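You operate a simulated robot arm through the tools that you are given. There is no shell and no other tool.

Carry out the task below with a simulated robot arm. There is one attempt and no reset: what you move stays moved.

## Task
Tip the stale water out of the kettle and refill it a third full at the tap.
Fine: cold water, tap off, lid shut; stand it back beside the burners. Set down upright: kettle.

It is judged by the outcome, as a careful person would: the job done as asked, and still so three seconds after it is handed in. It fails if anything else is knocked over, pushed out of place, dropped, spilled or broken. A push-on lid holds only when it is set on centred and level and pressed home; a screw cap is set on level and turned clockwise until tight.

## Robot
A 6-joint arm with a two-finger parallel gripper, fixed in place. Base frame: the origin is at the foot of the arm, x ahead of it, y to its left, z up. Lengths are in mm, angles in rad, forces in N, time in s.
With the tool pointing down near the work surface it reaches from about 180 to 840 mm from the base axis. Its first joint turns from -2.897 to 2.897 rad. Payload 3.91 kg.
The tool frame sits at the grasp point between the pads (the TCP): z along the fingers, y along the line on which they close. The tips reach 30 mm beyond it. Largest opening 110 mm; finger width 20, thickness 10; the body of the gripper, 48 by 112 mm, starts 55 mm behind the TCP.
Orientation is that of the tool frame in the base frame, as a unit quaternion [x, y, z, w]. With the fingers straight down and closing along the base's y, the tool's x points along the base's -x, its y along +y and its z along -z.

## Interface
- The arm moves only by the tool send_rows. Its argument "moves" is a list of rows, each an object of numbers (a shift or turn left out is 0, a gripper value left out holds the last): "dx", "dy", "dz": the shift along the tool's x, y, z in mm; "ax", "ay", "az": the turn, a rotation vector about the tool's x, y, z in rad; "hand": the gripper command, from -1 (shut) to 1 (fully open), values between in proportion. In form: [{"dx": .., "dy": .., "dz": .., "ax": .., "ay": .., "az": .., "hand": ..}, ...]. A call has 1 to 20 rows; each row is the pose to reach, as a shift and turn from the pose commanded when the call began, along the tool's axes at that moment. Rows are played at 5 a second. More than 50 mm and 0.15 rad between two rows, or a gripper value outside its range, and nothing of the call is played. A pose out of reach is approached as far as the arm can. The call stops where the force on the tool passes 90 N (or 10 N more than at its start, if that is more) or the arm is blocked; 0.2 s more then pass. Each finger travels about 108 mm/s and halts on what it meets, pressing with about 25 N; the grip force reading is that of the motor and also rises with nothing between the fingers. The clock runs only during rows and for 0.2 s after the last one: add rows that repeat a pose to give the fingers time. The reply holds the time, the measured pose of the TCP, the force on the tool along the base axes, the opening and the grip force, in the units named above and with some noise, with the torque about the TCP (base axes, N m) and any sound that the robot's microphone picked up, and new pictures: "show" is both (left out), scene, wrist or none.
- Cameras (640 x 400 px; columns grow to the right, rows downward): "scene" is fixed at [51.1, -650.7, 1498.7]; the picture's right is [0.81, -0.59, 0.00], its down [-0.24, -0.33, -0.91] and it looks along [0.53, 0.74, -0.41] (base axes); focal length 336 px, centre (320, 200). "wrist" rides on the gripper at [77, 7, -115] in the tool frame; the picture's right is [-0.09, 1.00, 0.00], its down [-0.80, -0.07, -0.59] and it looks along [-0.59, -0.05, 0.80] (tool axes); focal length 270 px, centre (320, 200). There is no depth. A picture from a camera that has moved, and an enlarged one, comes with that camera's place and axes in the base frame and with its lens.
- slide_trunk(by): slides the trunk up (or, below 0, down) by that many mm; the arm rides with it, the base frame stays. It gives what a move gives, with no picture.
- inspect(camera, box): a new picture of the part [left, top, right, bottom] of that camera's present view, enlarged. The clock stands still meanwhile.
- finish_job(): hands the job in; it is judged then, once.

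Places have to be worked out from the pictures, the camera data and where the tool is seen. Open the gripper and draw the arm clear of the work before you hand the job in, unless the task says otherwise.

The tools are called by a JSON object that holds its "fn" and its "kwargs". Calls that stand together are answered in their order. send_rows: Moves the arm, as the interface text tells. Its arguments: {"type":"object","properties":{"moves":{"type":"array"},"show":{"type":"string","enum":["both","scene","wrist","none"]}},"required":["moves"]} The other tools are called the same way: slide_trunk (by) slides the trunk up or down; inspect (camera, box) takes an enlarged picture of a part of a camera's view; finish_job () hands the job in.

At the start:

```text
t: 0.0
tcp_pos: [352.5, 60.9, 1327.9]
tcp_rot: [0.0, 1.0, 0.001, 0.001]
contact_force: [-0.6, -0.4, 0.5]
moment: [0.02, 0.0, -0.01]
opening: 110.2
gripper_force: 0.0
trunk travel left (down, up): [-475.0, 65.0]
```

scene: 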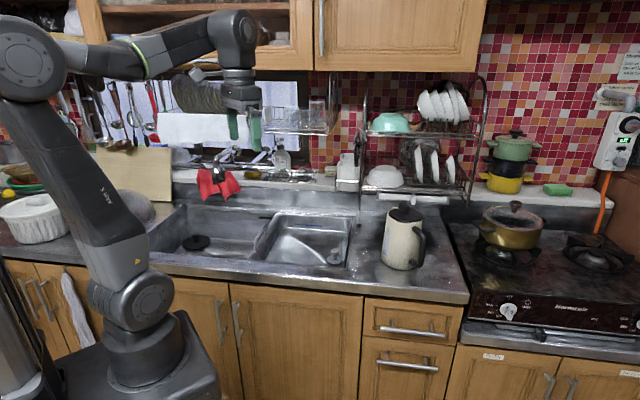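
wrist: 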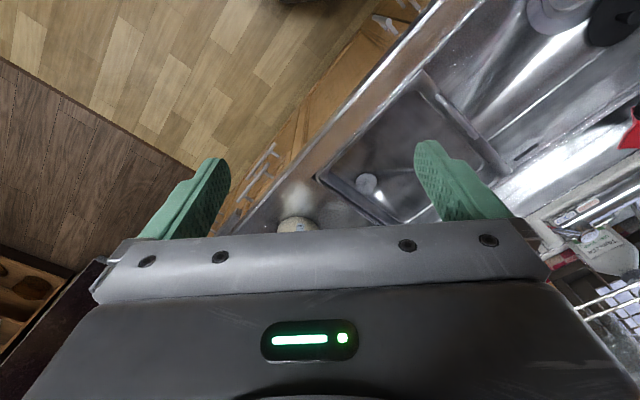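

I start by looking closely at the kettle, the sink and tap, and the stove area before moving anything.

{"fn": "inspect", "kwargs": {"camera": "scene", "box": [340, 180, 480, 290]}}

{"fn": "inspect", "kwargs": {"camera": "scene", "box": [150, 130, 370, 280]}}

{"fn": "inspect", "kwargs": {"camera": "scene", "box": [430, 100, 640, 340]}}

{"fn": "inspect", "kwargs": {"camera": "wrist", "box": [220, 0, 640, 300]}}

```text
3.64 times, centred on (410, 235) of scene
camera zoom: at [51.1, -650.7, 1498.7], right [0.81, -0.59, 0.0], down [-0.24, -0.33, -0.91], along [0.53, 0.74, -0.41], focal length 1222 px, centre (-7, 73)
```

zoom: 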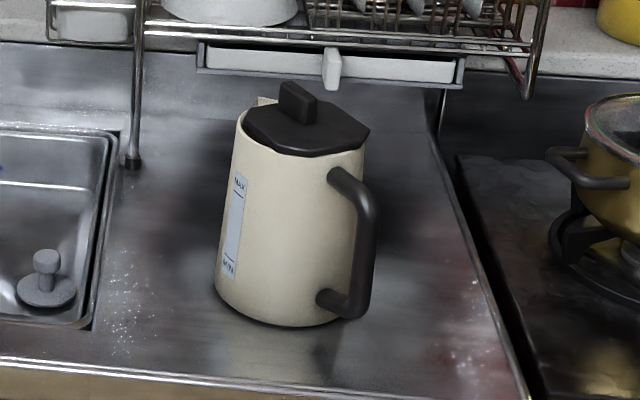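

```text
2.67 times, centred on (260, 205) of scene
camera zoom: at [51.1, -650.7, 1498.7], right [0.81, -0.59, 0.0], down [-0.24, -0.33, -0.91], along [0.53, 0.74, -0.41], focal length 896 px, centre (480, 187)
```

zoom: 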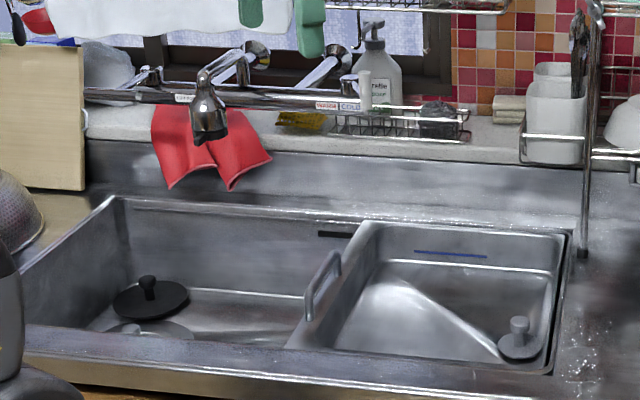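

```text
1.67 times, centred on (535, 220) of scene
camera zoom: at [51.1, -650.7, 1498.7], right [0.81, -0.59, 0.0], down [-0.24, -0.33, -0.91], along [0.53, 0.74, -0.41], focal length 560 px, centre (-38, 167)
```

zoom: 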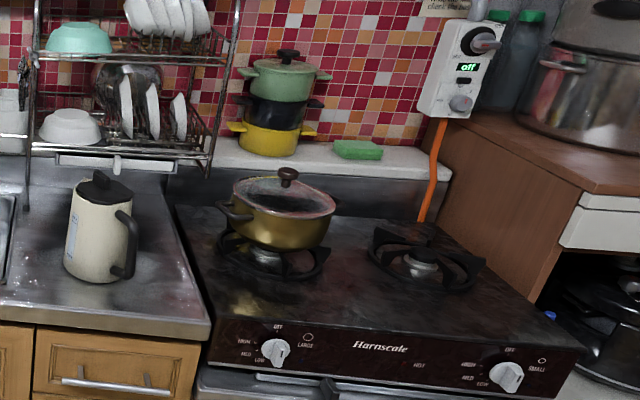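

```text
1.33 times, centred on (430, 150) of wrist
camera zoom: at [275.4, 68.0, 1445.2], right [0.09, 1.0, 0.0], down [0.8, -0.07, 0.59], along [0.59, -0.05, -0.8], focal length 360 px, centre (173, 267)
```

zoom: 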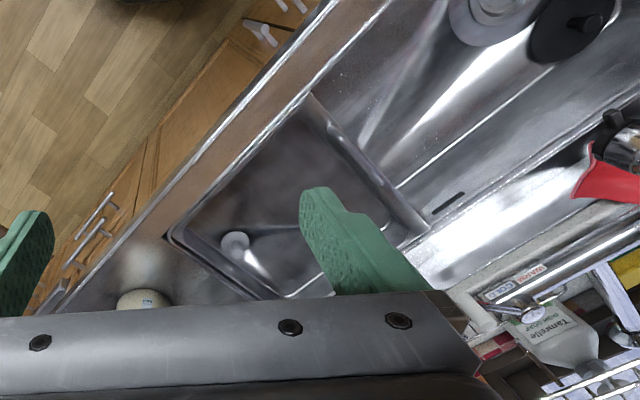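

The tap looks like a bar with a spout and a labelled lever on its right; I zoom in on those details.

{"fn": "inspect", "kwargs": {"camera": "scene", "box": [180, 135, 320, 215]}}

{"fn": "inspect", "kwargs": {"camera": "scene", "box": [245, 145, 305, 185]}}

{"fn": "inspect", "kwargs": {"camera": "scene", "box": [375, 195, 435, 275]}}

{"fn": "inspect", "kwargs": {"camera": "wrist", "box": [520, 80, 640, 280]}}

```text
4.57 times, centred on (250, 175) of scene
camera zoom: at [51.1, -650.7, 1498.7], right [0.81, -0.59, 0.0], down [-0.24, -0.33, -0.91], along [0.53, 0.74, -0.41], focal length 1537 px, centre (640, 314)
```

zoom: 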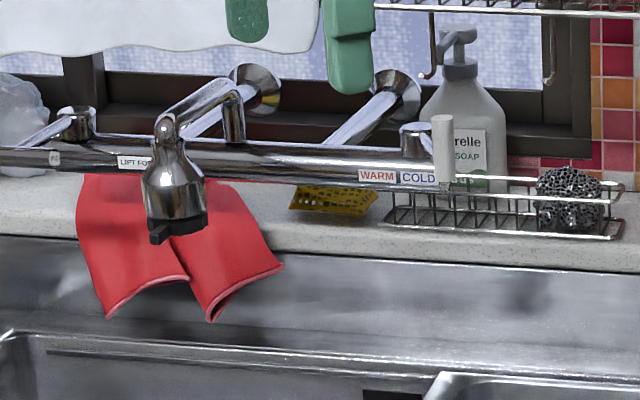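

```text
10.00 times, centred on (275, 165) of scene
camera zoom: at [51.1, -650.7, 1498.7], right [0.81, -0.59, 0.0], down [-0.24, -0.33, -0.91], along [0.53, 0.74, -0.41], focal length 3362 px, centre (770, 550)
```

zoom: 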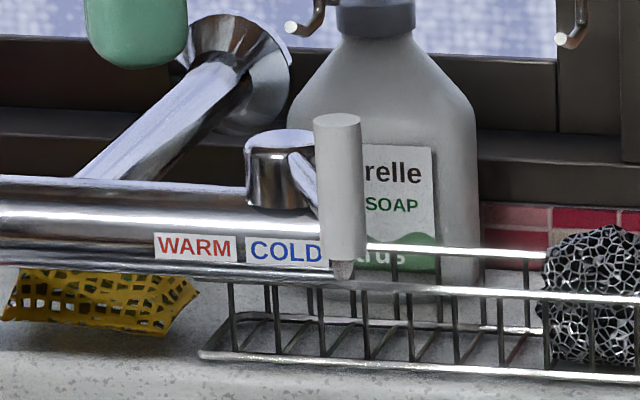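

```text
5.00 times, centred on (405, 235) of scene
camera zoom: at [51.1, -650.7, 1498.7], right [0.81, -0.59, 0.0], down [-0.24, -0.33, -0.91], along [0.53, 0.74, -0.41], focal length 1681 px, centre (-105, 25)
```

zoom: 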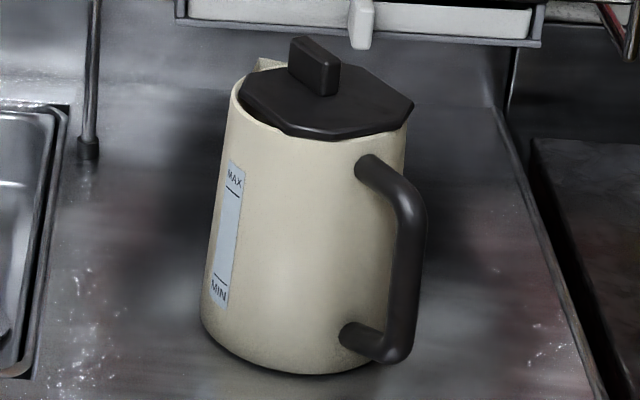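

```text
2.00 times, centred on (580, 180) of wrist
camera zoom: at [275.4, 68.0, 1445.2], right [0.09, 1.0, 0.0], down [0.8, -0.07, 0.59], along [0.59, -0.05, -0.8], focal length 541 px, centre (-200, 240)
```

zoom: 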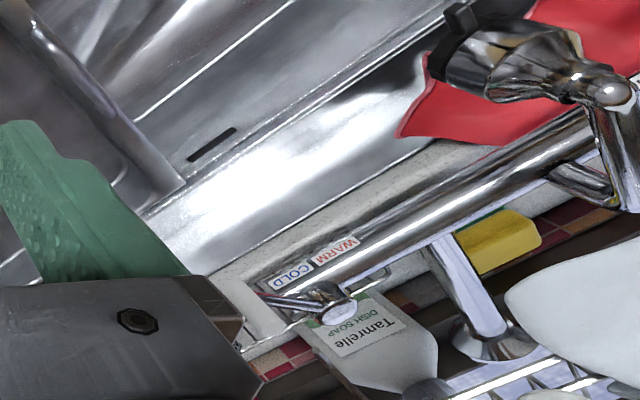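

There is a second lever at the left end of the bar, near a "LIFT FOR…" label; I zoom in there.

{"fn": "inspect", "kwargs": {"camera": "scene", "box": [170, 145, 230, 190]}}

{"fn": "inspect", "kwargs": {"camera": "scene", "box": [185, 155, 215, 180]}}

{"fn": "inspect", "kwargs": {"camera": "scene", "box": [0, 60, 200, 260]}}

```text
8.89 times, centred on (200, 168) of scene
camera zoom: at [51.1, -650.7, 1498.7], right [0.81, -0.59, 0.0], down [-0.24, -0.33, -0.91], along [0.53, 0.74, -0.41], focal length 2988 px, centre (1387, 489)
```

zoom: 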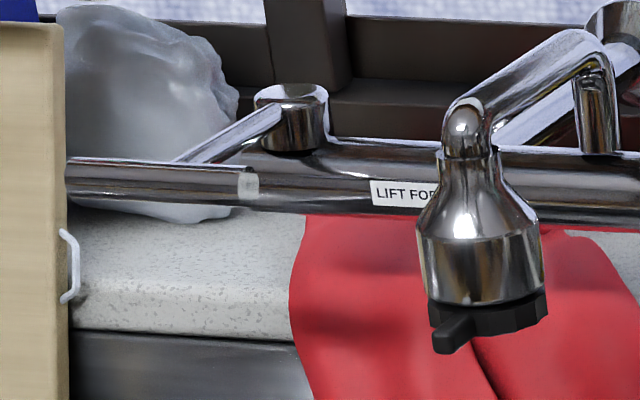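

```text
16.00 times, centred on (200, 168) of scene
camera zoom: at [51.1, -650.7, 1498.7], right [0.81, -0.59, 0.0], down [-0.24, -0.33, -0.91], along [0.53, 0.74, -0.41], focal length 5378 px, centre (2240, 720)
```

zoom: 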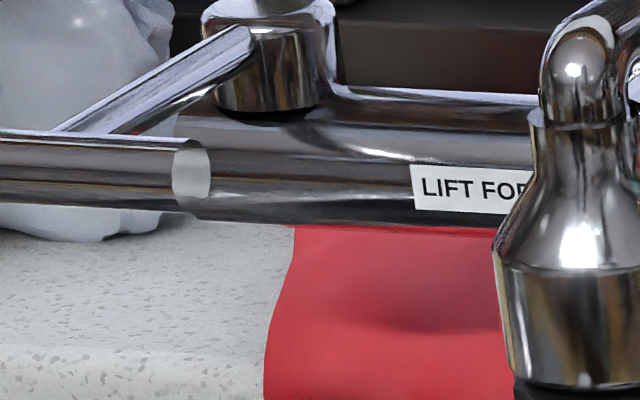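

```text
2.00 times, centred on (100, 160) of scene
camera zoom: at [51.1, -650.7, 1498.7], right [0.81, -0.59, 0.0], down [-0.24, -0.33, -0.91], along [0.53, 0.74, -0.41], focal length 672 px, centre (760, 280)
```

zoom: 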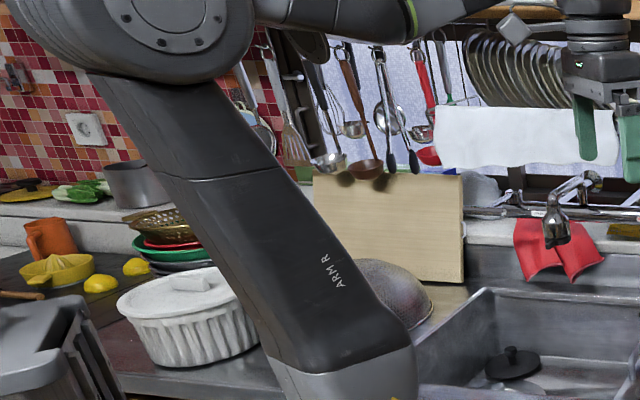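

The bar tap has its spout at roughly (475, 620, 1005), a flow lever at left and a temperature lever at right. The counter runs at about -42° in the base frame. I turn the wrist toward the wall and move over the sink, staying high, for a closer look.

{"fn": "send_rows", "kwargs": {"moves": [{"dx": 6, "dy": 30, "dz": 12, "az": -0.1}, {"dx": 12, "dy": 65, "dz": 25, "az": -0.2}, {"dx": 18, "dy": 100, "dz": 40, "az": -0.3}, {"dx": 24, "dy": 135, "dz": 55, "az": -0.4}, {"dx": 30, "dy": 170, "dz": 70, "az": -0.5}, {"dx": 36, "dy": 205, "dz": 85, "az": -0.6}, {"dx": 42, "dy": 240, "dz": 100, "az": -0.7}, {"dx": 48, "dy": 275, "dz": 115, "az": -0.8}, {"dx": 50, "dy": 290, "dz": 125, "az": -0.838}, {"dx": 50, "dy": 290, "dz": 125, "az": -0.838}], "show": "both"}}

```text
t: 2.2
tcp_pos: [302.2, 350.3, 1203.6]
tcp_rot: [-0.407, 0.913, 0.001, 0.0]
contact_force: [1.0, -0.5, 0.4]
moment: [-0.04, 0.04, 0.03]
opening: 109.9
gripper_force: 0.1
trunk travel left (down, up): [-475.0, 65.0]
camera wrist: at [245.4, 298.6, 1320.8], right [-0.68, 0.73, 0.0], down [0.59, 0.55, 0.59], along [0.43, 0.41, -0.8], focal length 270 px, centre (320, 200)
```

scene: 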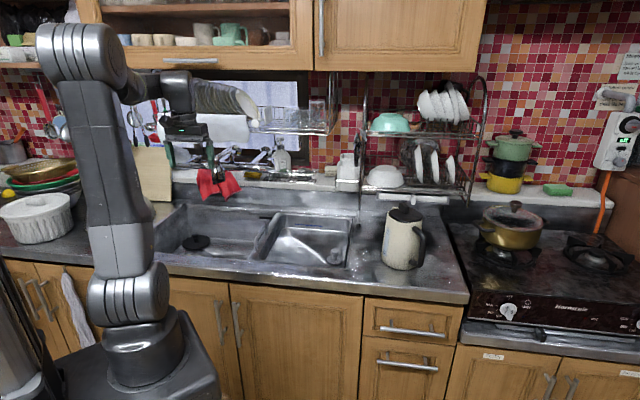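
wrist: 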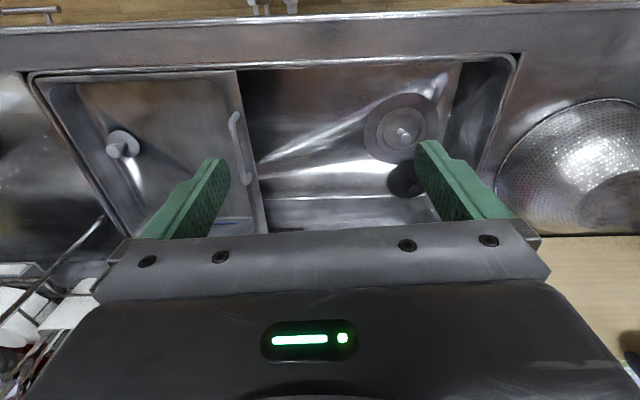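

The top of the wrist picture looks straight down and the gripper blocks the forward view. Triangulating the sink corner gives a counter height of z≈846. I now move back and look at the kettle from above to get its exact place and size.

{"fn": "send_rows", "kwargs": {"moves": [{"dx": 6, "dy": -42, "dz": -7, "az": 0.075}, {"dx": 12, "dy": -84, "dz": -13, "az": 0.15}, {"dx": 18, "dy": -126, "dz": -20, "az": 0.225}, {"dx": 24, "dy": -168, "dz": -26, "az": 0.3}, {"dx": 30, "dy": -210, "dz": -32, "az": 0.375}, {"dx": 36, "dy": -252, "dz": -38, "az": 0.45}, {"dx": 42, "dy": -294, "dz": -45, "az": 0.525}, {"dx": 48, "dy": -336, "dz": -52, "az": 0.6}, {"dx": 54, "dy": -378, "dz": -58, "az": 0.675}, {"dx": 60, "dy": -420, "dz": -64, "az": 0.75}, {"dx": 66, "dy": -462, "dz": -70, "az": 0.825}, {"dx": 71, "dy": -503, "dz": -77, "az": 0.9}, {"dx": 71, "dy": -503, "dz": -77, "az": 0.9}], "show": "both"}}

```text
t: 5.0
tcp_pos: [630.4, -37.6, 1283.0]
tcp_rot: [0.03, 1.0, 0.0, 0.0]
contact_force: [-0.7, -0.3, 0.4]
moment: [-0.01, -0.01, -0.01]
opening: 109.8
gripper_force: 0.0
trunk travel left (down, up): [-475.0, 65.0]
camera wrist: at [551.9, -26.6, 1399.1], right [0.15, 0.99, 0.0], down [0.79, -0.12, 0.59], along [0.59, -0.09, -0.8], focal length 270 px, centre (320, 200)
```

scene: 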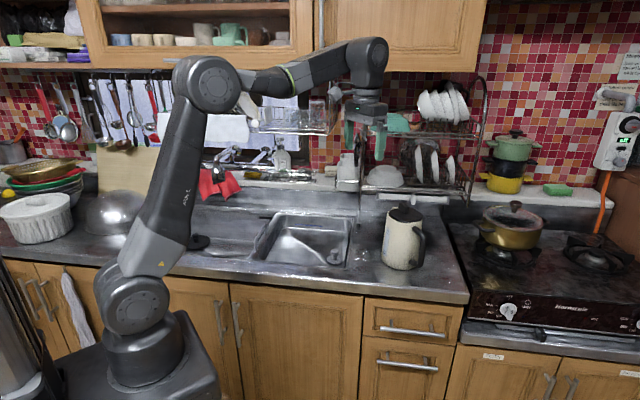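
wrist: 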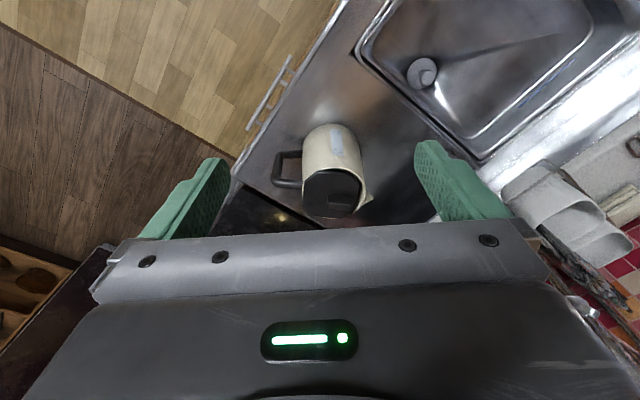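

{"fn": "inspect", "kwargs": {"camera": "wrist", "box": [250, 100, 410, 230]}}

{"fn": "inspect", "kwargs": {"camera": "wrist", "box": [340, 0, 640, 200]}}

{"fn": "inspect", "kwargs": {"camera": "scene", "box": [190, 140, 320, 210]}}

{"fn": "inspect", "kwargs": {"camera": "scene", "box": [330, 120, 480, 220]}}

```text
3.08 times, centred on (330, 165) of wrist
camera zoom: at [551.9, -26.6, 1399.1], right [0.15, 0.99, 0.0], down [0.79, -0.12, 0.59], along [0.59, -0.09, -0.8], focal length 832 px, centre (289, 308)
```

zoom: 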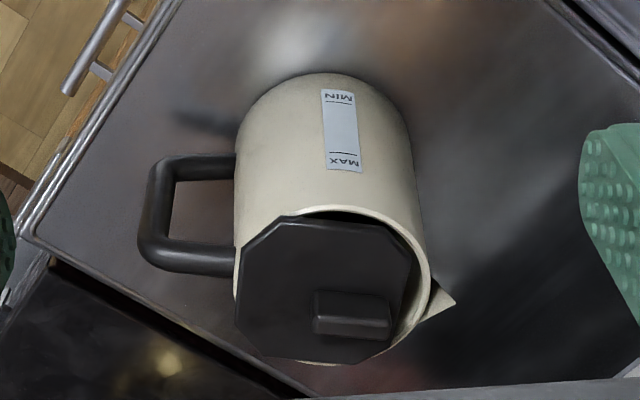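

```text
2.00 times, centred on (490, 100) of wrist
camera zoom: at [551.9, -26.6, 1399.1], right [0.15, 0.99, 0.0], down [0.79, -0.12, 0.59], along [0.59, -0.09, -0.8], focal length 541 px, centre (-20, 400)
```

zoom: 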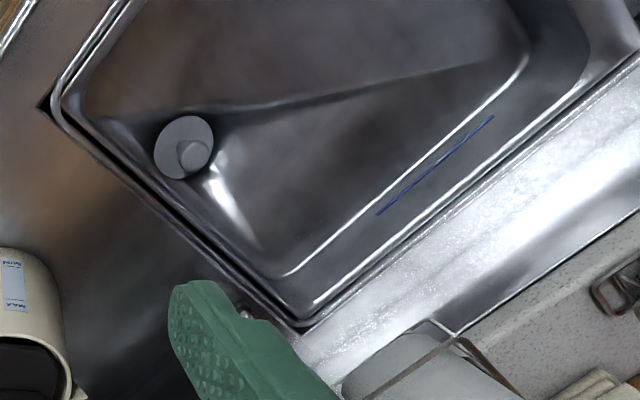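

```text
4.92 times, centred on (255, 175) of scene
camera zoom: at [51.1, -650.7, 1498.7], right [0.81, -0.59, 0.0], down [-0.24, -0.33, -0.91], along [0.53, 0.74, -0.41], focal length 1655 px, centre (640, 323)
```

zoom: 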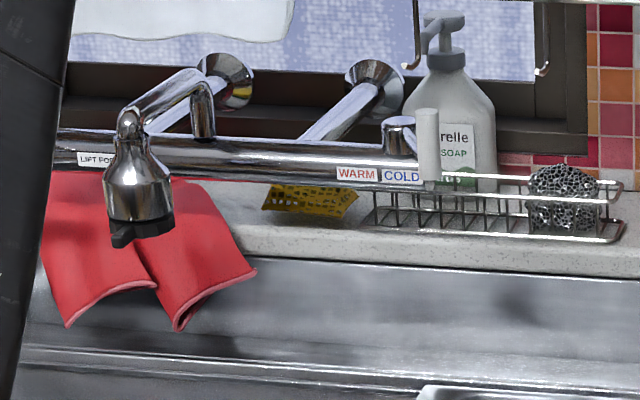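

```text
4.00 times, centred on (405, 170) of scene
camera zoom: at [51.1, -650.7, 1498.7], right [0.81, -0.59, 0.0], down [-0.24, -0.33, -0.91], along [0.53, 0.74, -0.41], focal length 1345 px, centre (-20, 320)
```

zoom: 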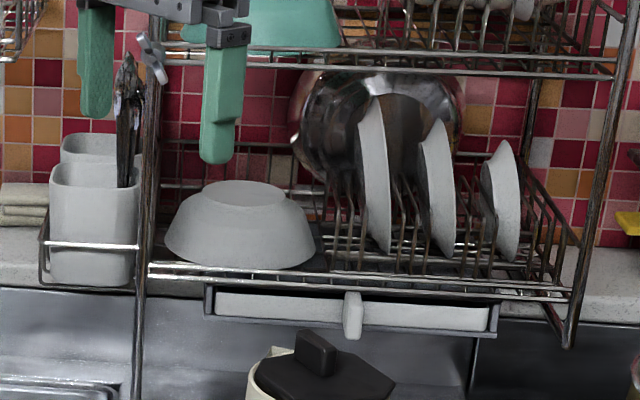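

The kettle axis is at about (828, -41), its rim at z≈1008 and the handle bar at about (790, -142) pointing toward the front. The lid sits off-centre, so it looks loose. Before touching anything I want a good look at the tap levers, so I back off and turn the wrist around so that I can look forward with the camera on top.

{"fn": "send_rows", "kwargs": {"moves": [{"dx": 15, "dy": 14, "dz": 2, "az": 0.14}, {"dx": 30, "dy": 28, "dz": 4, "az": 0.28}, {"dx": 46, "dy": 42, "dz": 6, "az": 0.42}, {"dx": 61, "dy": 56, "dz": 8, "az": 0.56}, {"dx": 76, "dy": 70, "dz": 10, "az": 0.7}, {"dx": 91, "dy": 84, "dz": 12, "az": 0.84}, {"dx": 107, "dy": 98, "dz": 14, "az": 0.98}, {"dx": 122, "dy": 112, "dz": 17, "az": 1.12}, {"dx": 137, "dy": 126, "dz": 19, "az": 1.26}, {"dx": 152, "dy": 140, "dz": 21, "az": 1.4}, {"dx": 168, "dy": 154, "dz": 23, "az": 1.54}, {"dx": 183, "dy": 168, "dz": 25, "az": 1.68}, {"dx": 198, "dy": 182, "dz": 27, "az": 1.82}, {"dx": 213, "dy": 196, "dz": 29, "az": 1.96}, {"dx": 229, "dy": 210, "dz": 31, "az": 2.1}, {"dx": 244, "dy": 224, "dz": 33, "az": 2.24}, {"dx": 244, "dy": 224, "dz": 33, "az": 2.24}], "show": "both"}}

```text
t: 8.6
tcp_pos: [398.2, 200.4, 1250.1]
tcp_rot: [0.913, 0.407, -0.001, 0.0]
contact_force: [-0.2, -0.2, -0.2]
moment: [-0.01, -0.01, 0.02]
opening: 110.2
gripper_force: 0.1
trunk travel left (down, up): [-475.0, 65.0]
camera wrist: at [454.4, 253.2, 1365.3], right [0.68, -0.73, 0.0], down [-0.59, -0.55, 0.59], along [-0.43, -0.41, -0.8], focal length 270 px, centre (320, 200)
```

scene: 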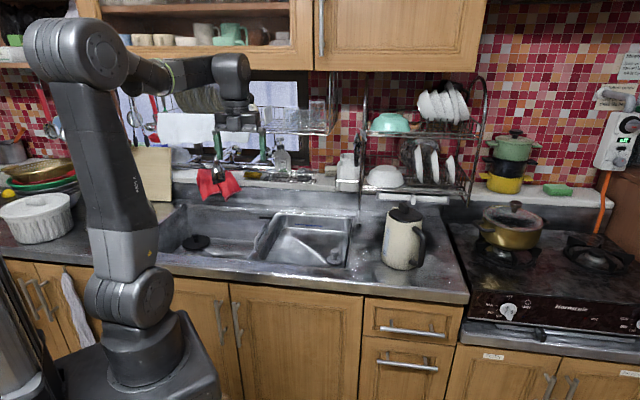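
wrist: 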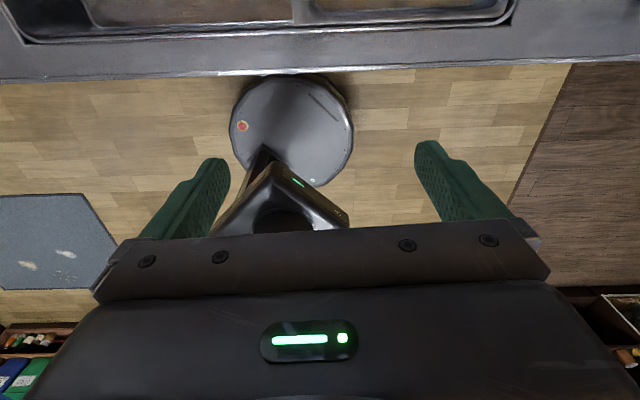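

The turn worked. Now I pitch the gripper up to point horizontally at the wall (camera on top) and shift left, still well in front of the tap.

{"fn": "send_rows", "kwargs": {"moves": [{"dx": 8, "dy": -16, "dz": 10, "ay": 0.13}, {"dx": 16, "dy": -32, "dz": 20, "ay": 0.26}, {"dx": 25, "dy": -46, "dz": 32, "ay": 0.39}, {"dx": 34, "dy": -62, "dz": 43, "ay": 0.52}, {"dx": 42, "dy": -77, "dz": 54, "ay": 0.65}, {"dx": 51, "dy": -92, "dz": 65, "ay": 0.78}, {"dx": 60, "dy": -108, "dz": 76, "ay": 0.91}, {"dx": 68, "dy": -123, "dz": 87, "ay": 1.04}, {"dx": 76, "dy": -139, "dz": 98, "ay": 1.17}, {"dx": 85, "dy": -154, "dz": 108, "ay": 1.3}, {"dx": 93, "dy": -170, "dz": 119, "ay": 1.43}, {"dx": 101, "dy": -185, "dz": 130, "ay": 1.57}, {"dx": 101, "dy": -185, "dz": 130, "ay": 1.57}], "show": "both"}}

```text
t: 11.4
tcp_pos: [329.7, 400.1, 1118.9]
tcp_rot: [0.646, 0.288, 0.646, -0.288]
contact_force: [-0.1, -0.1, 0.8]
moment: [-0.02, -0.02, 0.0]
opening: 109.8
gripper_force: 0.0
out of reach, approached as far as the arm can: row 1, 2, 3, 4, 5, 6, 7, 8
trunk travel left (down, up): [-475.0, 65.0]
camera wrist: at [258.4, 309.7, 1197.4], right [0.74, -0.66, -0.09], down [-0.45, -0.4, -0.8], along [0.5, 0.63, -0.59], focal length 270 px, centre (320, 200)
```

scene: 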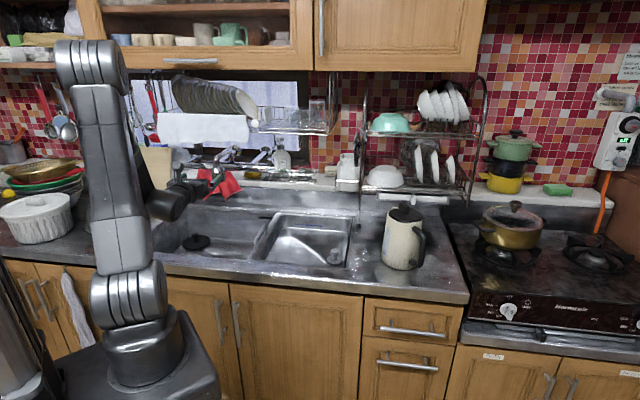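
wrist: 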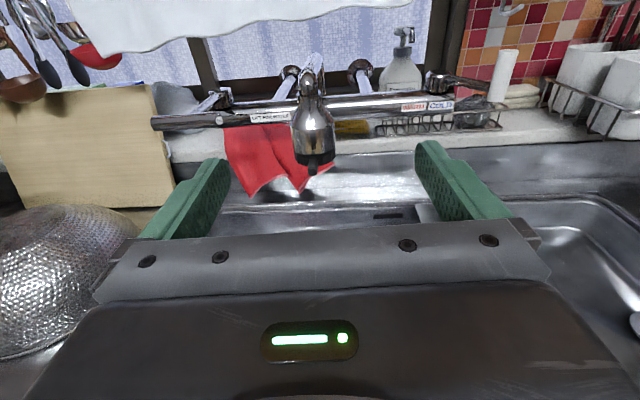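

This is a good view of the whole tap. I zoom in on its spout and both levers.

{"fn": "inspect", "kwargs": {"camera": "wrist", "box": [140, 50, 340, 180]}}

{"fn": "inspect", "kwargs": {"camera": "wrist", "box": [360, 50, 530, 150]}}

{"fn": "inspect", "kwargs": {"camera": "wrist", "box": [230, 90, 330, 150]}}

{"fn": "inspect", "kwargs": {"camera": "wrist", "box": [220, 150, 430, 240]}}

```text
3.08 times, centred on (240, 115) of wrist
camera zoom: at [258.4, 309.7, 1197.4], right [0.74, -0.66, -0.09], down [-0.45, -0.4, -0.8], along [0.5, 0.63, -0.59], focal length 832 px, centre (566, 462)
```

zoom: 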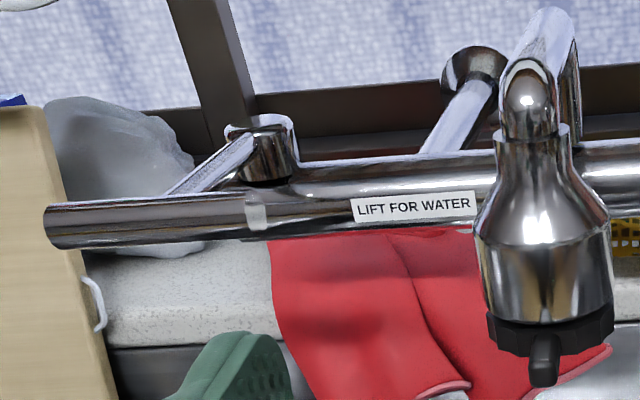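

```text
3.76 times, centred on (445, 100) of wrist
camera zoom: at [258.4, 309.7, 1197.4], right [0.74, -0.66, -0.09], down [-0.45, -0.4, -0.8], along [0.5, 0.63, -0.59], focal length 1018 px, centre (-151, 576)
```

zoom: 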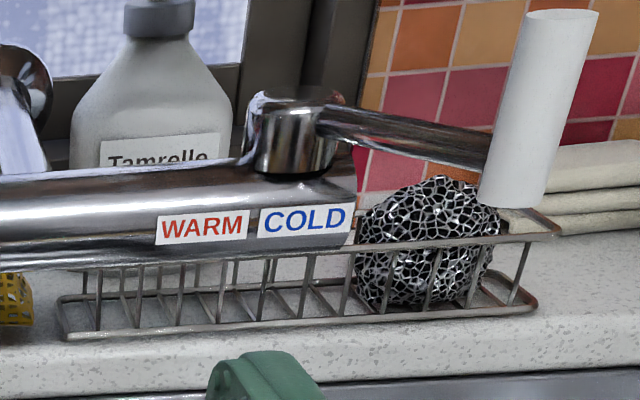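

```text
6.40 times, centred on (280, 120) of wrist
camera zoom: at [258.4, 309.7, 1197.4], right [0.74, -0.66, -0.09], down [-0.45, -0.4, -0.8], along [0.5, 0.63, -0.59], focal length 1730 px, centre (576, 712)
```

zoom: 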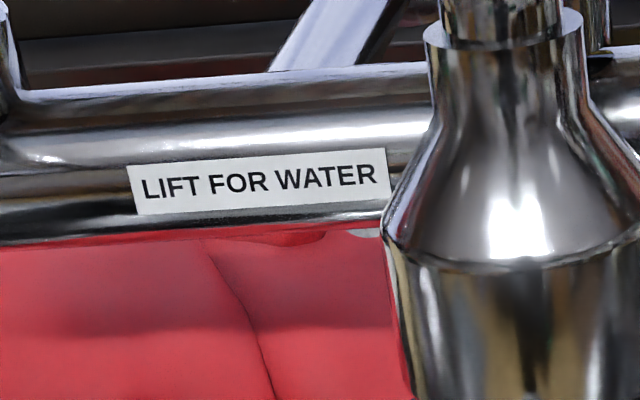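

```text
3.05 times, centred on (325, 195) of wrist
camera zoom: at [258.4, 309.7, 1197.4], right [0.74, -0.66, -0.09], down [-0.45, -0.4, -0.8], along [0.5, 0.63, -0.59], focal length 824 px, centre (305, 215)
```

zoom: 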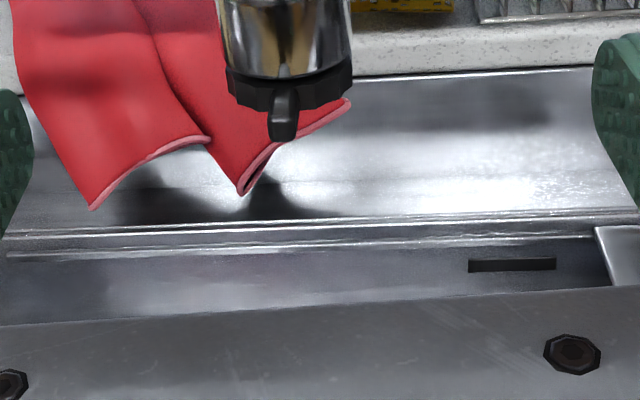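

The left lever carries "LIFT FOR WATER"; the right lever handle points past COLD. I need depth on these parts, so I shift right along the counter for a second view.

{"fn": "send_rows", "kwargs": {"moves": [{"dy": 45}, {"dy": 90}, {"dy": 130}, {"dy": 130}], "show": "wrist"}}

{"fn": "inspect", "kwargs": {"camera": "wrist", "box": [60, 30, 260, 155]}}

{"fn": "inspect", "kwargs": {"camera": "wrist", "box": [260, 30, 420, 130]}}

```text
t: 12.4
tcp_pos: [398.9, 335.4, 1132.9]
tcp_rot: [0.648, 0.289, 0.649, -0.274]
contact_force: [0.8, -0.5, 0.7]
moment: [0.03, -0.03, -0.01]
opening: 110.0
gripper_force: 0.0
out of reach, approached as far as the arm can: row 2, 3, 4
trunk travel left (down, up): [-475.0, 65.0]
camera wrist: at [323.6, 250.0, 1213.1], right [0.73, -0.68, -0.07], down [-0.45, -0.4, -0.8], along [0.52, 0.61, -0.6], focal length 270 px, centre (320, 200)
```

wrist: 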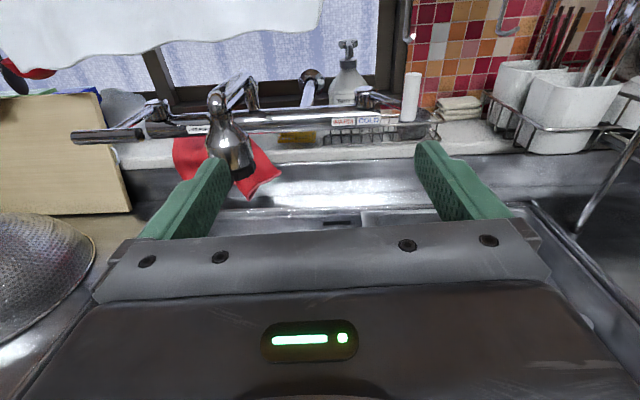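

```text
3.20 times, centred on (160, 92) of wrist
camera zoom: at [323.6, 250.0, 1213.1], right [0.73, -0.68, -0.07], down [-0.45, -0.4, -0.8], along [0.52, 0.61, -0.6], focal length 865 px, centre (832, 544)
```

zoom: 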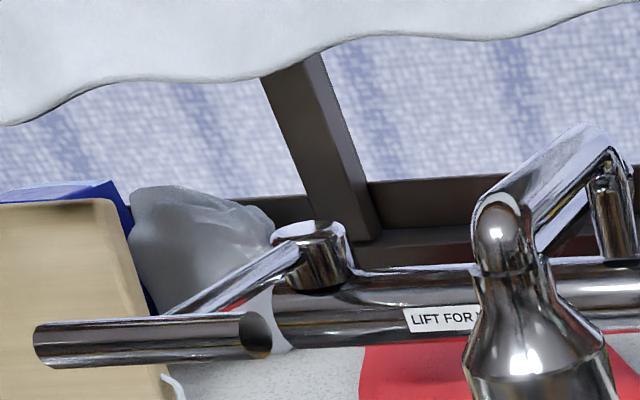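

```text
4.00 times, centred on (340, 80) of wrist
camera zoom: at [323.6, 250.0, 1213.1], right [0.73, -0.68, -0.07], down [-0.45, -0.4, -0.8], along [0.52, 0.61, -0.6], focal length 1081 px, centre (240, 680)
```

zoom: 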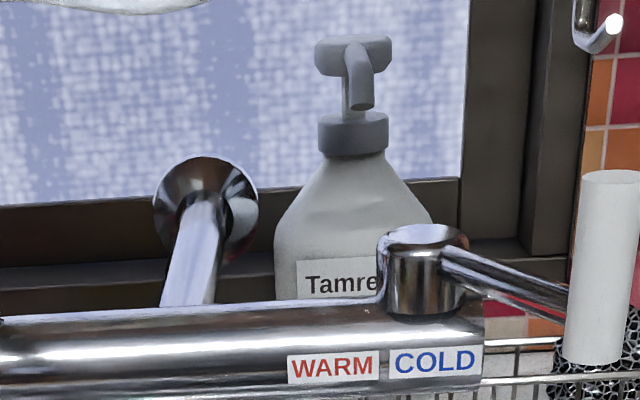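

Triangulating: nozzle outlet ≈ (444, 547, 1037); flow lever T-handle ≈ (340, 646, 1100), its arm pointing straight out from the bar; temperature lever handle ≈ (632, 423, 1076–1140), swung about 27° toward COLD. I close the fingers and move nearer the temperature lever to inspect it and nudge it to the cold stop.

{"fn": "send_rows", "kwargs": {"moves": [{"dx": -4, "dy": 10, "dz": 30, "hand": -1}, {"dx": -8, "dy": 22, "dz": 65, "hand": -1}, {"dx": -12, "dy": 35, "dz": 105, "hand": -1}, {"dx": -14, "dy": 45, "dz": 140, "hand": -1}, {"dx": -14, "dy": 45, "dz": 140, "hand": -1}], "show": "both"}}

{"fn": "inspect", "kwargs": {"camera": "wrist", "box": [200, 0, 520, 200]}}

```text
t: 13.6
tcp_pos: [504.5, 436.7, 1127.4]
tcp_rot: [0.649, 0.287, 0.652, -0.267]
contact_force: [-0.4, -0.2, -1.1]
moment: [0.01, 0.0, 0.01]
opening: 0.3
gripper_force: 26.0
out of reach, approached as far as the arm can: row 1, 2, 3, 4, 5
trunk travel left (down, up): [-475.0, 65.0]
camera wrist: at [427.2, 352.3, 1206.8], right [0.72, -0.69, -0.06], down [-0.45, -0.4, -0.8], along [0.53, 0.6, -0.6], focal length 270 px, centre (320, 200)
```

scene: 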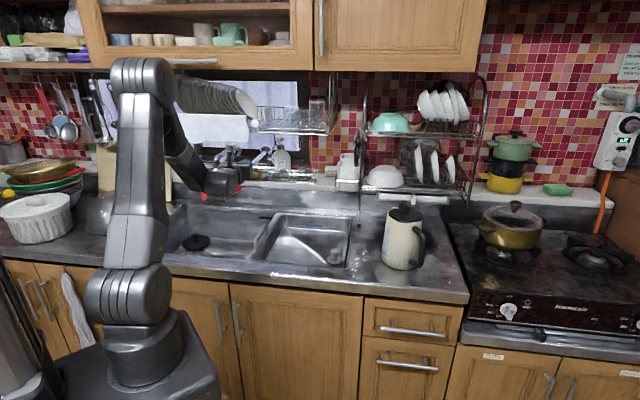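
wrist: 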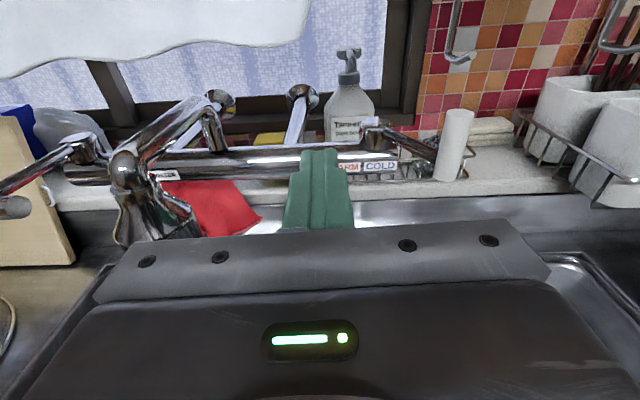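

```text
2.00 times, centred on (360, 100) of wrist
camera zoom: at [427.2, 352.3, 1206.8], right [0.72, -0.69, -0.06], down [-0.45, -0.4, -0.8], along [0.53, 0.6, -0.6], focal length 541 px, centre (240, 400)
```

zoom: 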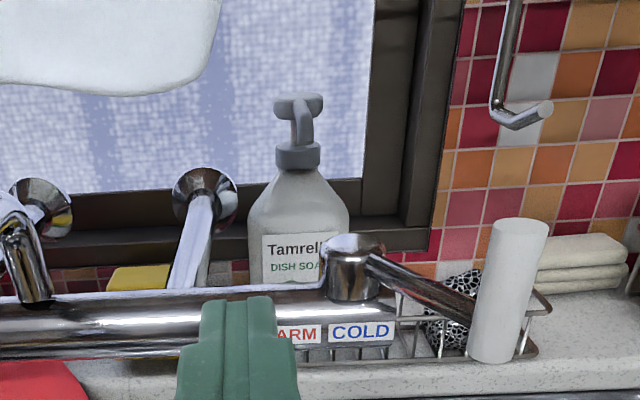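

There is a hook hanging from an overhead rack at about (608, 419, 1175), right above the temperature handle, so I have to mind clearance. I look at the rack in the scene view before going any closer.

{"fn": "inspect", "kwargs": {"camera": "scene", "box": [230, 70, 380, 190]}}

{"fn": "inspect", "kwargs": {"camera": "scene", "box": [100, 60, 260, 200]}}

{"fn": "inspect", "kwargs": {"camera": "wrist", "box": [0, 0, 320, 240]}}

{"fn": "inspect", "kwargs": {"camera": "wrist", "box": [400, 0, 640, 200]}}

```text
3.33 times, centred on (305, 130) of scene
camera zoom: at [51.1, -650.7, 1498.7], right [0.81, -0.59, 0.0], down [-0.24, -0.33, -0.91], along [0.53, 0.74, -0.41], focal length 1120 px, centre (370, 433)
```

zoom: 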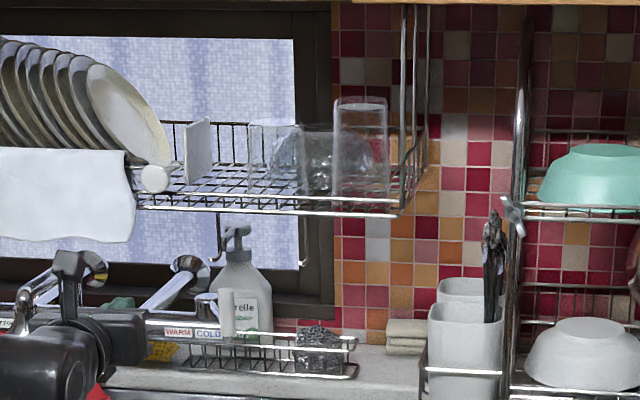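

```text
2.86 times, centred on (180, 130) of scene
camera zoom: at [51.1, -650.7, 1498.7], right [0.81, -0.59, 0.0], down [-0.24, -0.33, -0.91], along [0.53, 0.74, -0.41], focal length 960 px, centre (720, 400)
```

zoom: 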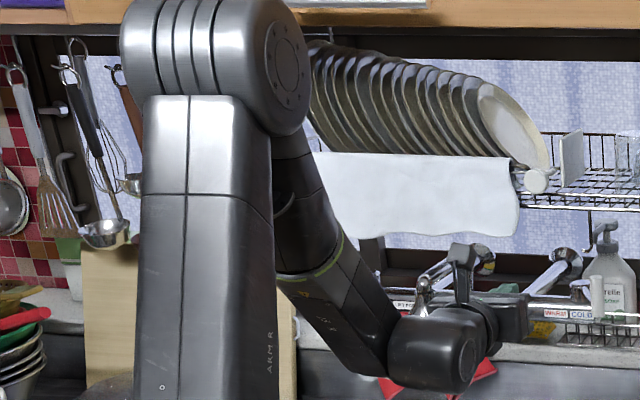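

```text
1.67 times, centred on (160, 120) of wrist
camera zoom: at [427.2, 352.3, 1206.8], right [0.72, -0.69, -0.06], down [-0.45, -0.4, -0.8], along [0.53, 0.6, -0.6], focal length 450 px, centre (587, 333)
```

zoom: 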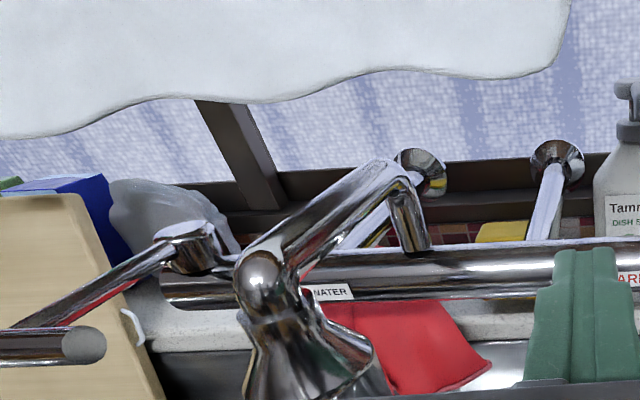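

```text
2.00 times, centred on (520, 100) of wrist
camera zoom: at [427.2, 352.3, 1206.8], right [0.72, -0.69, -0.06], down [-0.45, -0.4, -0.8], along [0.53, 0.6, -0.6], focal length 541 px, centre (-80, 400)
```

zoom: 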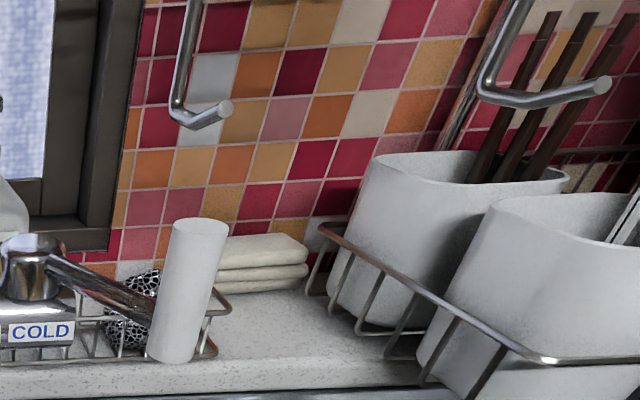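

The rack's hooks end at z≈1171 near n≈720, so I stay below that. The pose was out of reach because of the yaw relative to the arm; I turn the tool yaw right about 15° in place and check where it settles.

{"fn": "send_rows", "kwargs": {"moves": [{"ax": -0.13}, {"ax": -0.26}, {"ax": -0.26}], "show": "wrist"}}

```text
t: 14.4
tcp_pos: [502.3, 436.5, 1127.0]
tcp_rot: [0.678, 0.203, 0.677, -0.202]
contact_force: [0.2, 0.7, -0.3]
moment: [-0.01, -0.01, -0.02]
opening: 0.1
gripper_force: 25.2
trunk travel left (down, up): [-475.0, 65.0]
camera wrist: at [410.0, 369.0, 1205.5], right [0.55, -0.83, -0.09], down [-0.54, -0.27, -0.8], along [0.64, 0.48, -0.59], focal length 270 px, centre (320, 200)
```

wrist: 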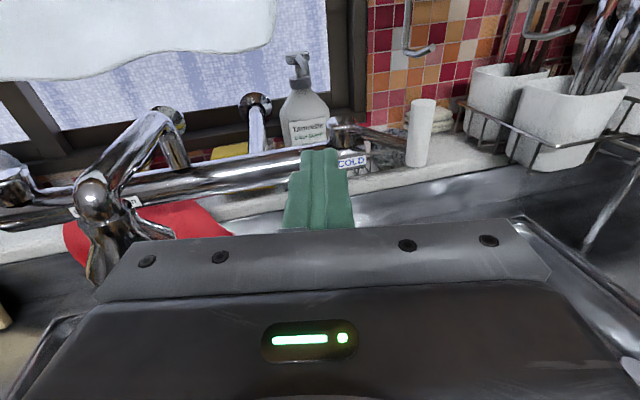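

Commanded pose follows the reached pose, good. Relative to the tool the handle is ~101 mm ahead and ~82 mm right; I move forward and down a bit to come alongside it on its left, leaving a gap.

{"fn": "send_rows", "kwargs": {"moves": [{"dx": -8, "dy": 10, "dz": 25, "hand": -1}, {"dx": -14, "dy": 18, "dz": 50, "hand": -1}, {"dx": -19, "dy": 25, "dz": 72, "hand": -1}, {"dx": -19, "dy": 28, "dz": 88, "hand": -1}, {"dx": -19, "dy": 28, "dz": 88, "hand": -1}], "show": "wrist"}}

{"fn": "inspect", "kwargs": {"camera": "wrist", "box": [240, 20, 500, 200]}}

{"fn": "inspect", "kwargs": {"camera": "scene", "box": [190, 100, 340, 210]}}

```text
t: 15.6
tcp_pos: [593.4, 459.4, 1106.7]
tcp_rot: [0.678, 0.202, 0.677, -0.202]
contact_force: [0.0, 0.0, 0.6]
moment: [-0.01, -0.04, -0.02]
opening: 0.0
gripper_force: 25.2
trunk travel left (down, up): [-475.0, 65.0]
camera wrist: at [500.7, 392.1, 1186.2], right [0.55, -0.83, -0.09], down [-0.54, -0.27, -0.8], along [0.64, 0.48, -0.59], focal length 270 px, centre (320, 200)
```

wrist: 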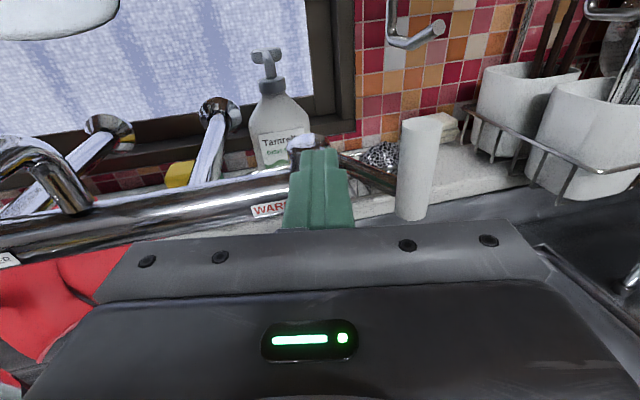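

```text
2.22 times, centred on (370, 110) of wrist
camera zoom: at [500.7, 392.1, 1186.2], right [0.55, -0.83, -0.09], down [-0.54, -0.27, -0.8], along [0.64, 0.48, -0.59], focal length 601 px, centre (209, 400)
```

zoom: 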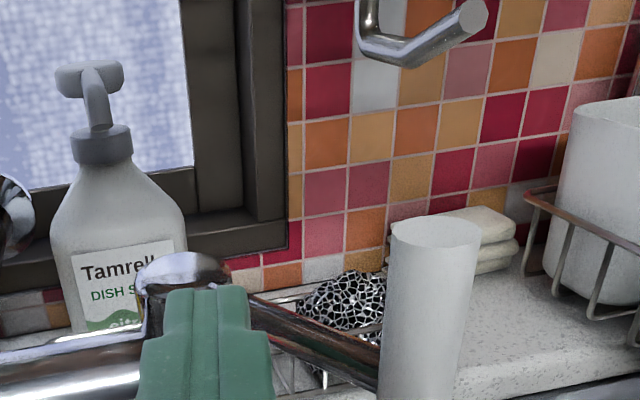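

```text
3.64 times, centred on (265, 155) of scene
camera zoom: at [51.1, -650.7, 1498.7], right [0.81, -0.59, 0.0], down [-0.24, -0.33, -0.91], along [0.53, 0.74, -0.41], focal length 1222 px, centre (520, 364)
```

zoom: 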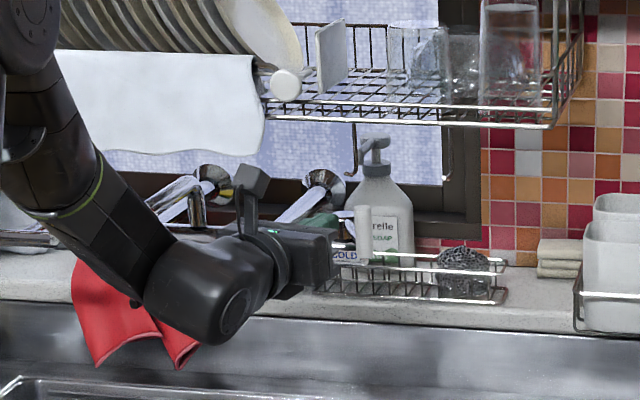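

The fingertips are left of the white handle (now at ≈(645, 427), z 1077–1129). I go a little further forward, then slide right in small steps and watch the force for contact.

{"fn": "send_rows", "kwargs": {"moves": [{"dx": 5, "dy": 5, "dz": 12, "hand": -1}, {"dx": 5, "dy": 15, "dz": 12, "hand": -1}, {"dx": 5, "dy": 25, "dz": 12, "hand": -1}, {"dx": 5, "dy": 30, "dz": 12, "hand": -1}, {"dx": 5, "dy": 34, "dz": 12, "hand": -1}, {"dx": 5, "dy": 38, "dz": 12, "hand": -1}, {"dx": 5, "dy": 38, "dz": 12, "hand": -1}], "show": "wrist"}}

{"fn": "inspect", "kwargs": {"camera": "wrist", "box": [240, 20, 500, 200]}}

```text
t: 17.2
tcp_pos: [618.8, 441.9, 1112.7]
tcp_rot: [0.676, 0.206, 0.678, -0.201]
contact_force: [-18.8, 38.0, 4.2]
moment: [0.05, 0.03, -0.08]
opening: 0.0
gripper_force: 24.9
trunk travel left (down, up): [-475.0, 65.0]
camera wrist: at [526.3, 374.4, 1191.5], right [0.55, -0.83, -0.08], down [-0.53, -0.27, -0.8], along [0.64, 0.48, -0.59], focal length 270 px, centre (320, 200)
```

wrist: 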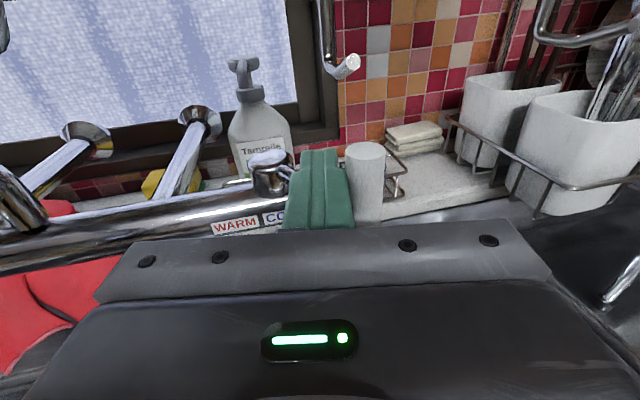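

```text
2.22 times, centred on (370, 110) of wrist
camera zoom: at [526.3, 374.4, 1191.5], right [0.55, -0.83, -0.08], down [-0.53, -0.27, -0.8], along [0.64, 0.48, -0.59], focal length 601 px, centre (209, 400)
```

zoom: 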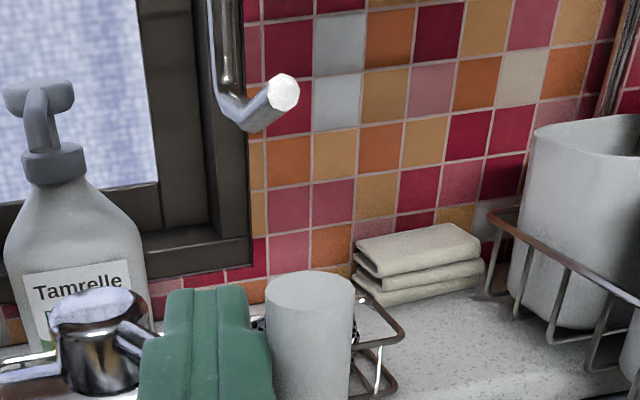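

The handle resisted with about 42 N and did not move, so the temperature lever is already at its cold stop. I back off to the left and withdraw.

{"fn": "send_rows", "kwargs": {"moves": [{"dy": -12, "hand": -1}, {"dy": -22, "dz": -15, "hand": -1}, {"dy": -25, "dz": -50, "hand": -1}, {"dy": -30, "dz": -95, "hand": -1}, {"dy": -35, "dz": -130, "hand": -1}, {"dy": -35, "dz": -130, "hand": -1}], "show": "wrist"}}

```text
t: 18.6
tcp_pos: [492.2, 395.3, 1113.3]
tcp_rot: [0.678, 0.203, 0.677, -0.201]
contact_force: [-0.1, 0.3, -0.9]
moment: [0.01, 0.0, 0.01]
opening: 0.0
gripper_force: 24.8
trunk travel left (down, up): [-475.0, 65.0]
camera wrist: at [400.4, 326.7, 1192.7], right [0.55, -0.83, -0.09], down [-0.54, -0.27, -0.8], along [0.64, 0.48, -0.59], focal length 270 px, centre (320, 200)
```

wrist: 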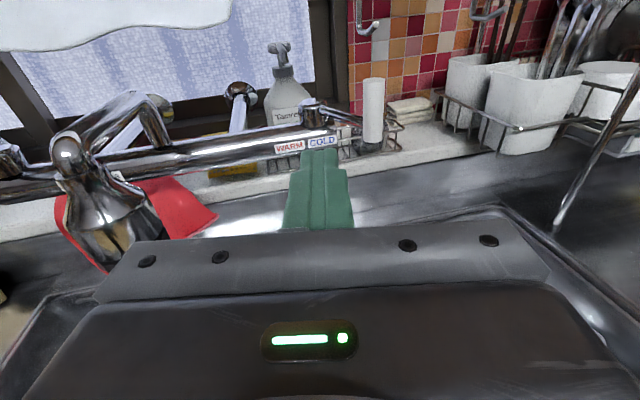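

Temperature is set cold. Now I look down into the left basin under the nozzle: shift left, square up to the wall, then pitch the gripper 45° down.

{"fn": "send_rows", "kwargs": {"moves": [{"dx": -5, "dy": -25, "dz": -33, "ax": 0.06}, {"dx": -10, "dy": -50, "dz": -66, "ax": 0.12}, {"dx": -20, "dy": -75, "dz": -100, "ax": 0.18}, {"dx": -30, "dy": -100, "dz": -133, "ax": 0.24}, {"dx": -40, "dy": -121, "dz": -162, "ax": 0.26}, {"dx": -40, "dy": -121, "dz": -162, "ax": 0.26}], "show": "none"}}

{"fn": "send_rows", "kwargs": {"moves": [{"ay": -0.13}, {"ay": -0.26}, {"ay": -0.39}, {"ay": -0.52}, {"ay": -0.65}, {"ay": -0.785}, {"ay": -0.785}], "show": "both"}}

```text
t: 20.0
tcp_pos: [293.4, 407.6, 1073.5]
tcp_rot: [0.646, 0.289, 0.645, -0.289]
contact_force: [0.0, 0.2, 0.1]
moment: [0.0, 0.0, 0.03]
opening: 0.1
gripper_force: 24.8
trunk travel left (down, up): [-475.0, 65.0]
```

```text
t: 21.6
tcp_pos: [289.5, 403.6, 1069.0]
tcp_rot: [0.839, 0.373, 0.363, -0.156]
contact_force: [-0.5, 0.1, -0.6]
moment: [0.04, 0.03, 0.01]
opening: 0.1
gripper_force: 25.2
out of reach, approached as far as the arm can: row 6, 7
trunk travel left (down, up): [-475.0, 65.0]
camera wrist: at [273.2, 378.0, 1204.9], right [0.7, -0.71, -0.06], down [-0.71, -0.68, -0.17], along [0.09, 0.16, -0.98], focal length 270 px, centre (320, 200)
```

scene: 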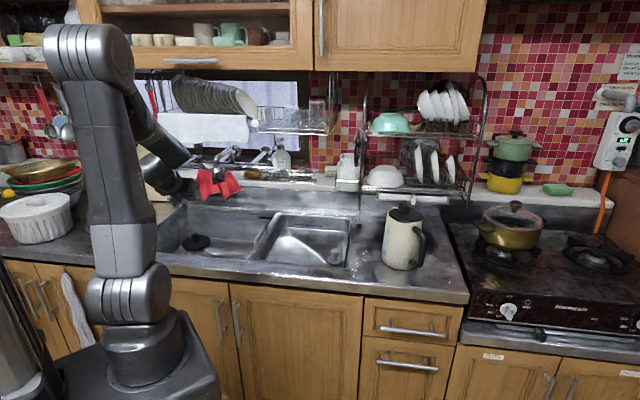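
wrist: 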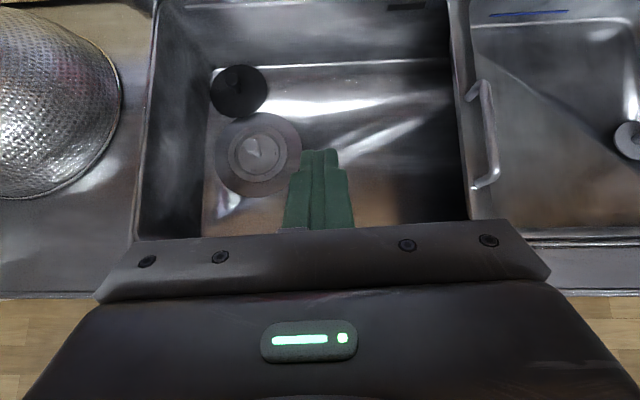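

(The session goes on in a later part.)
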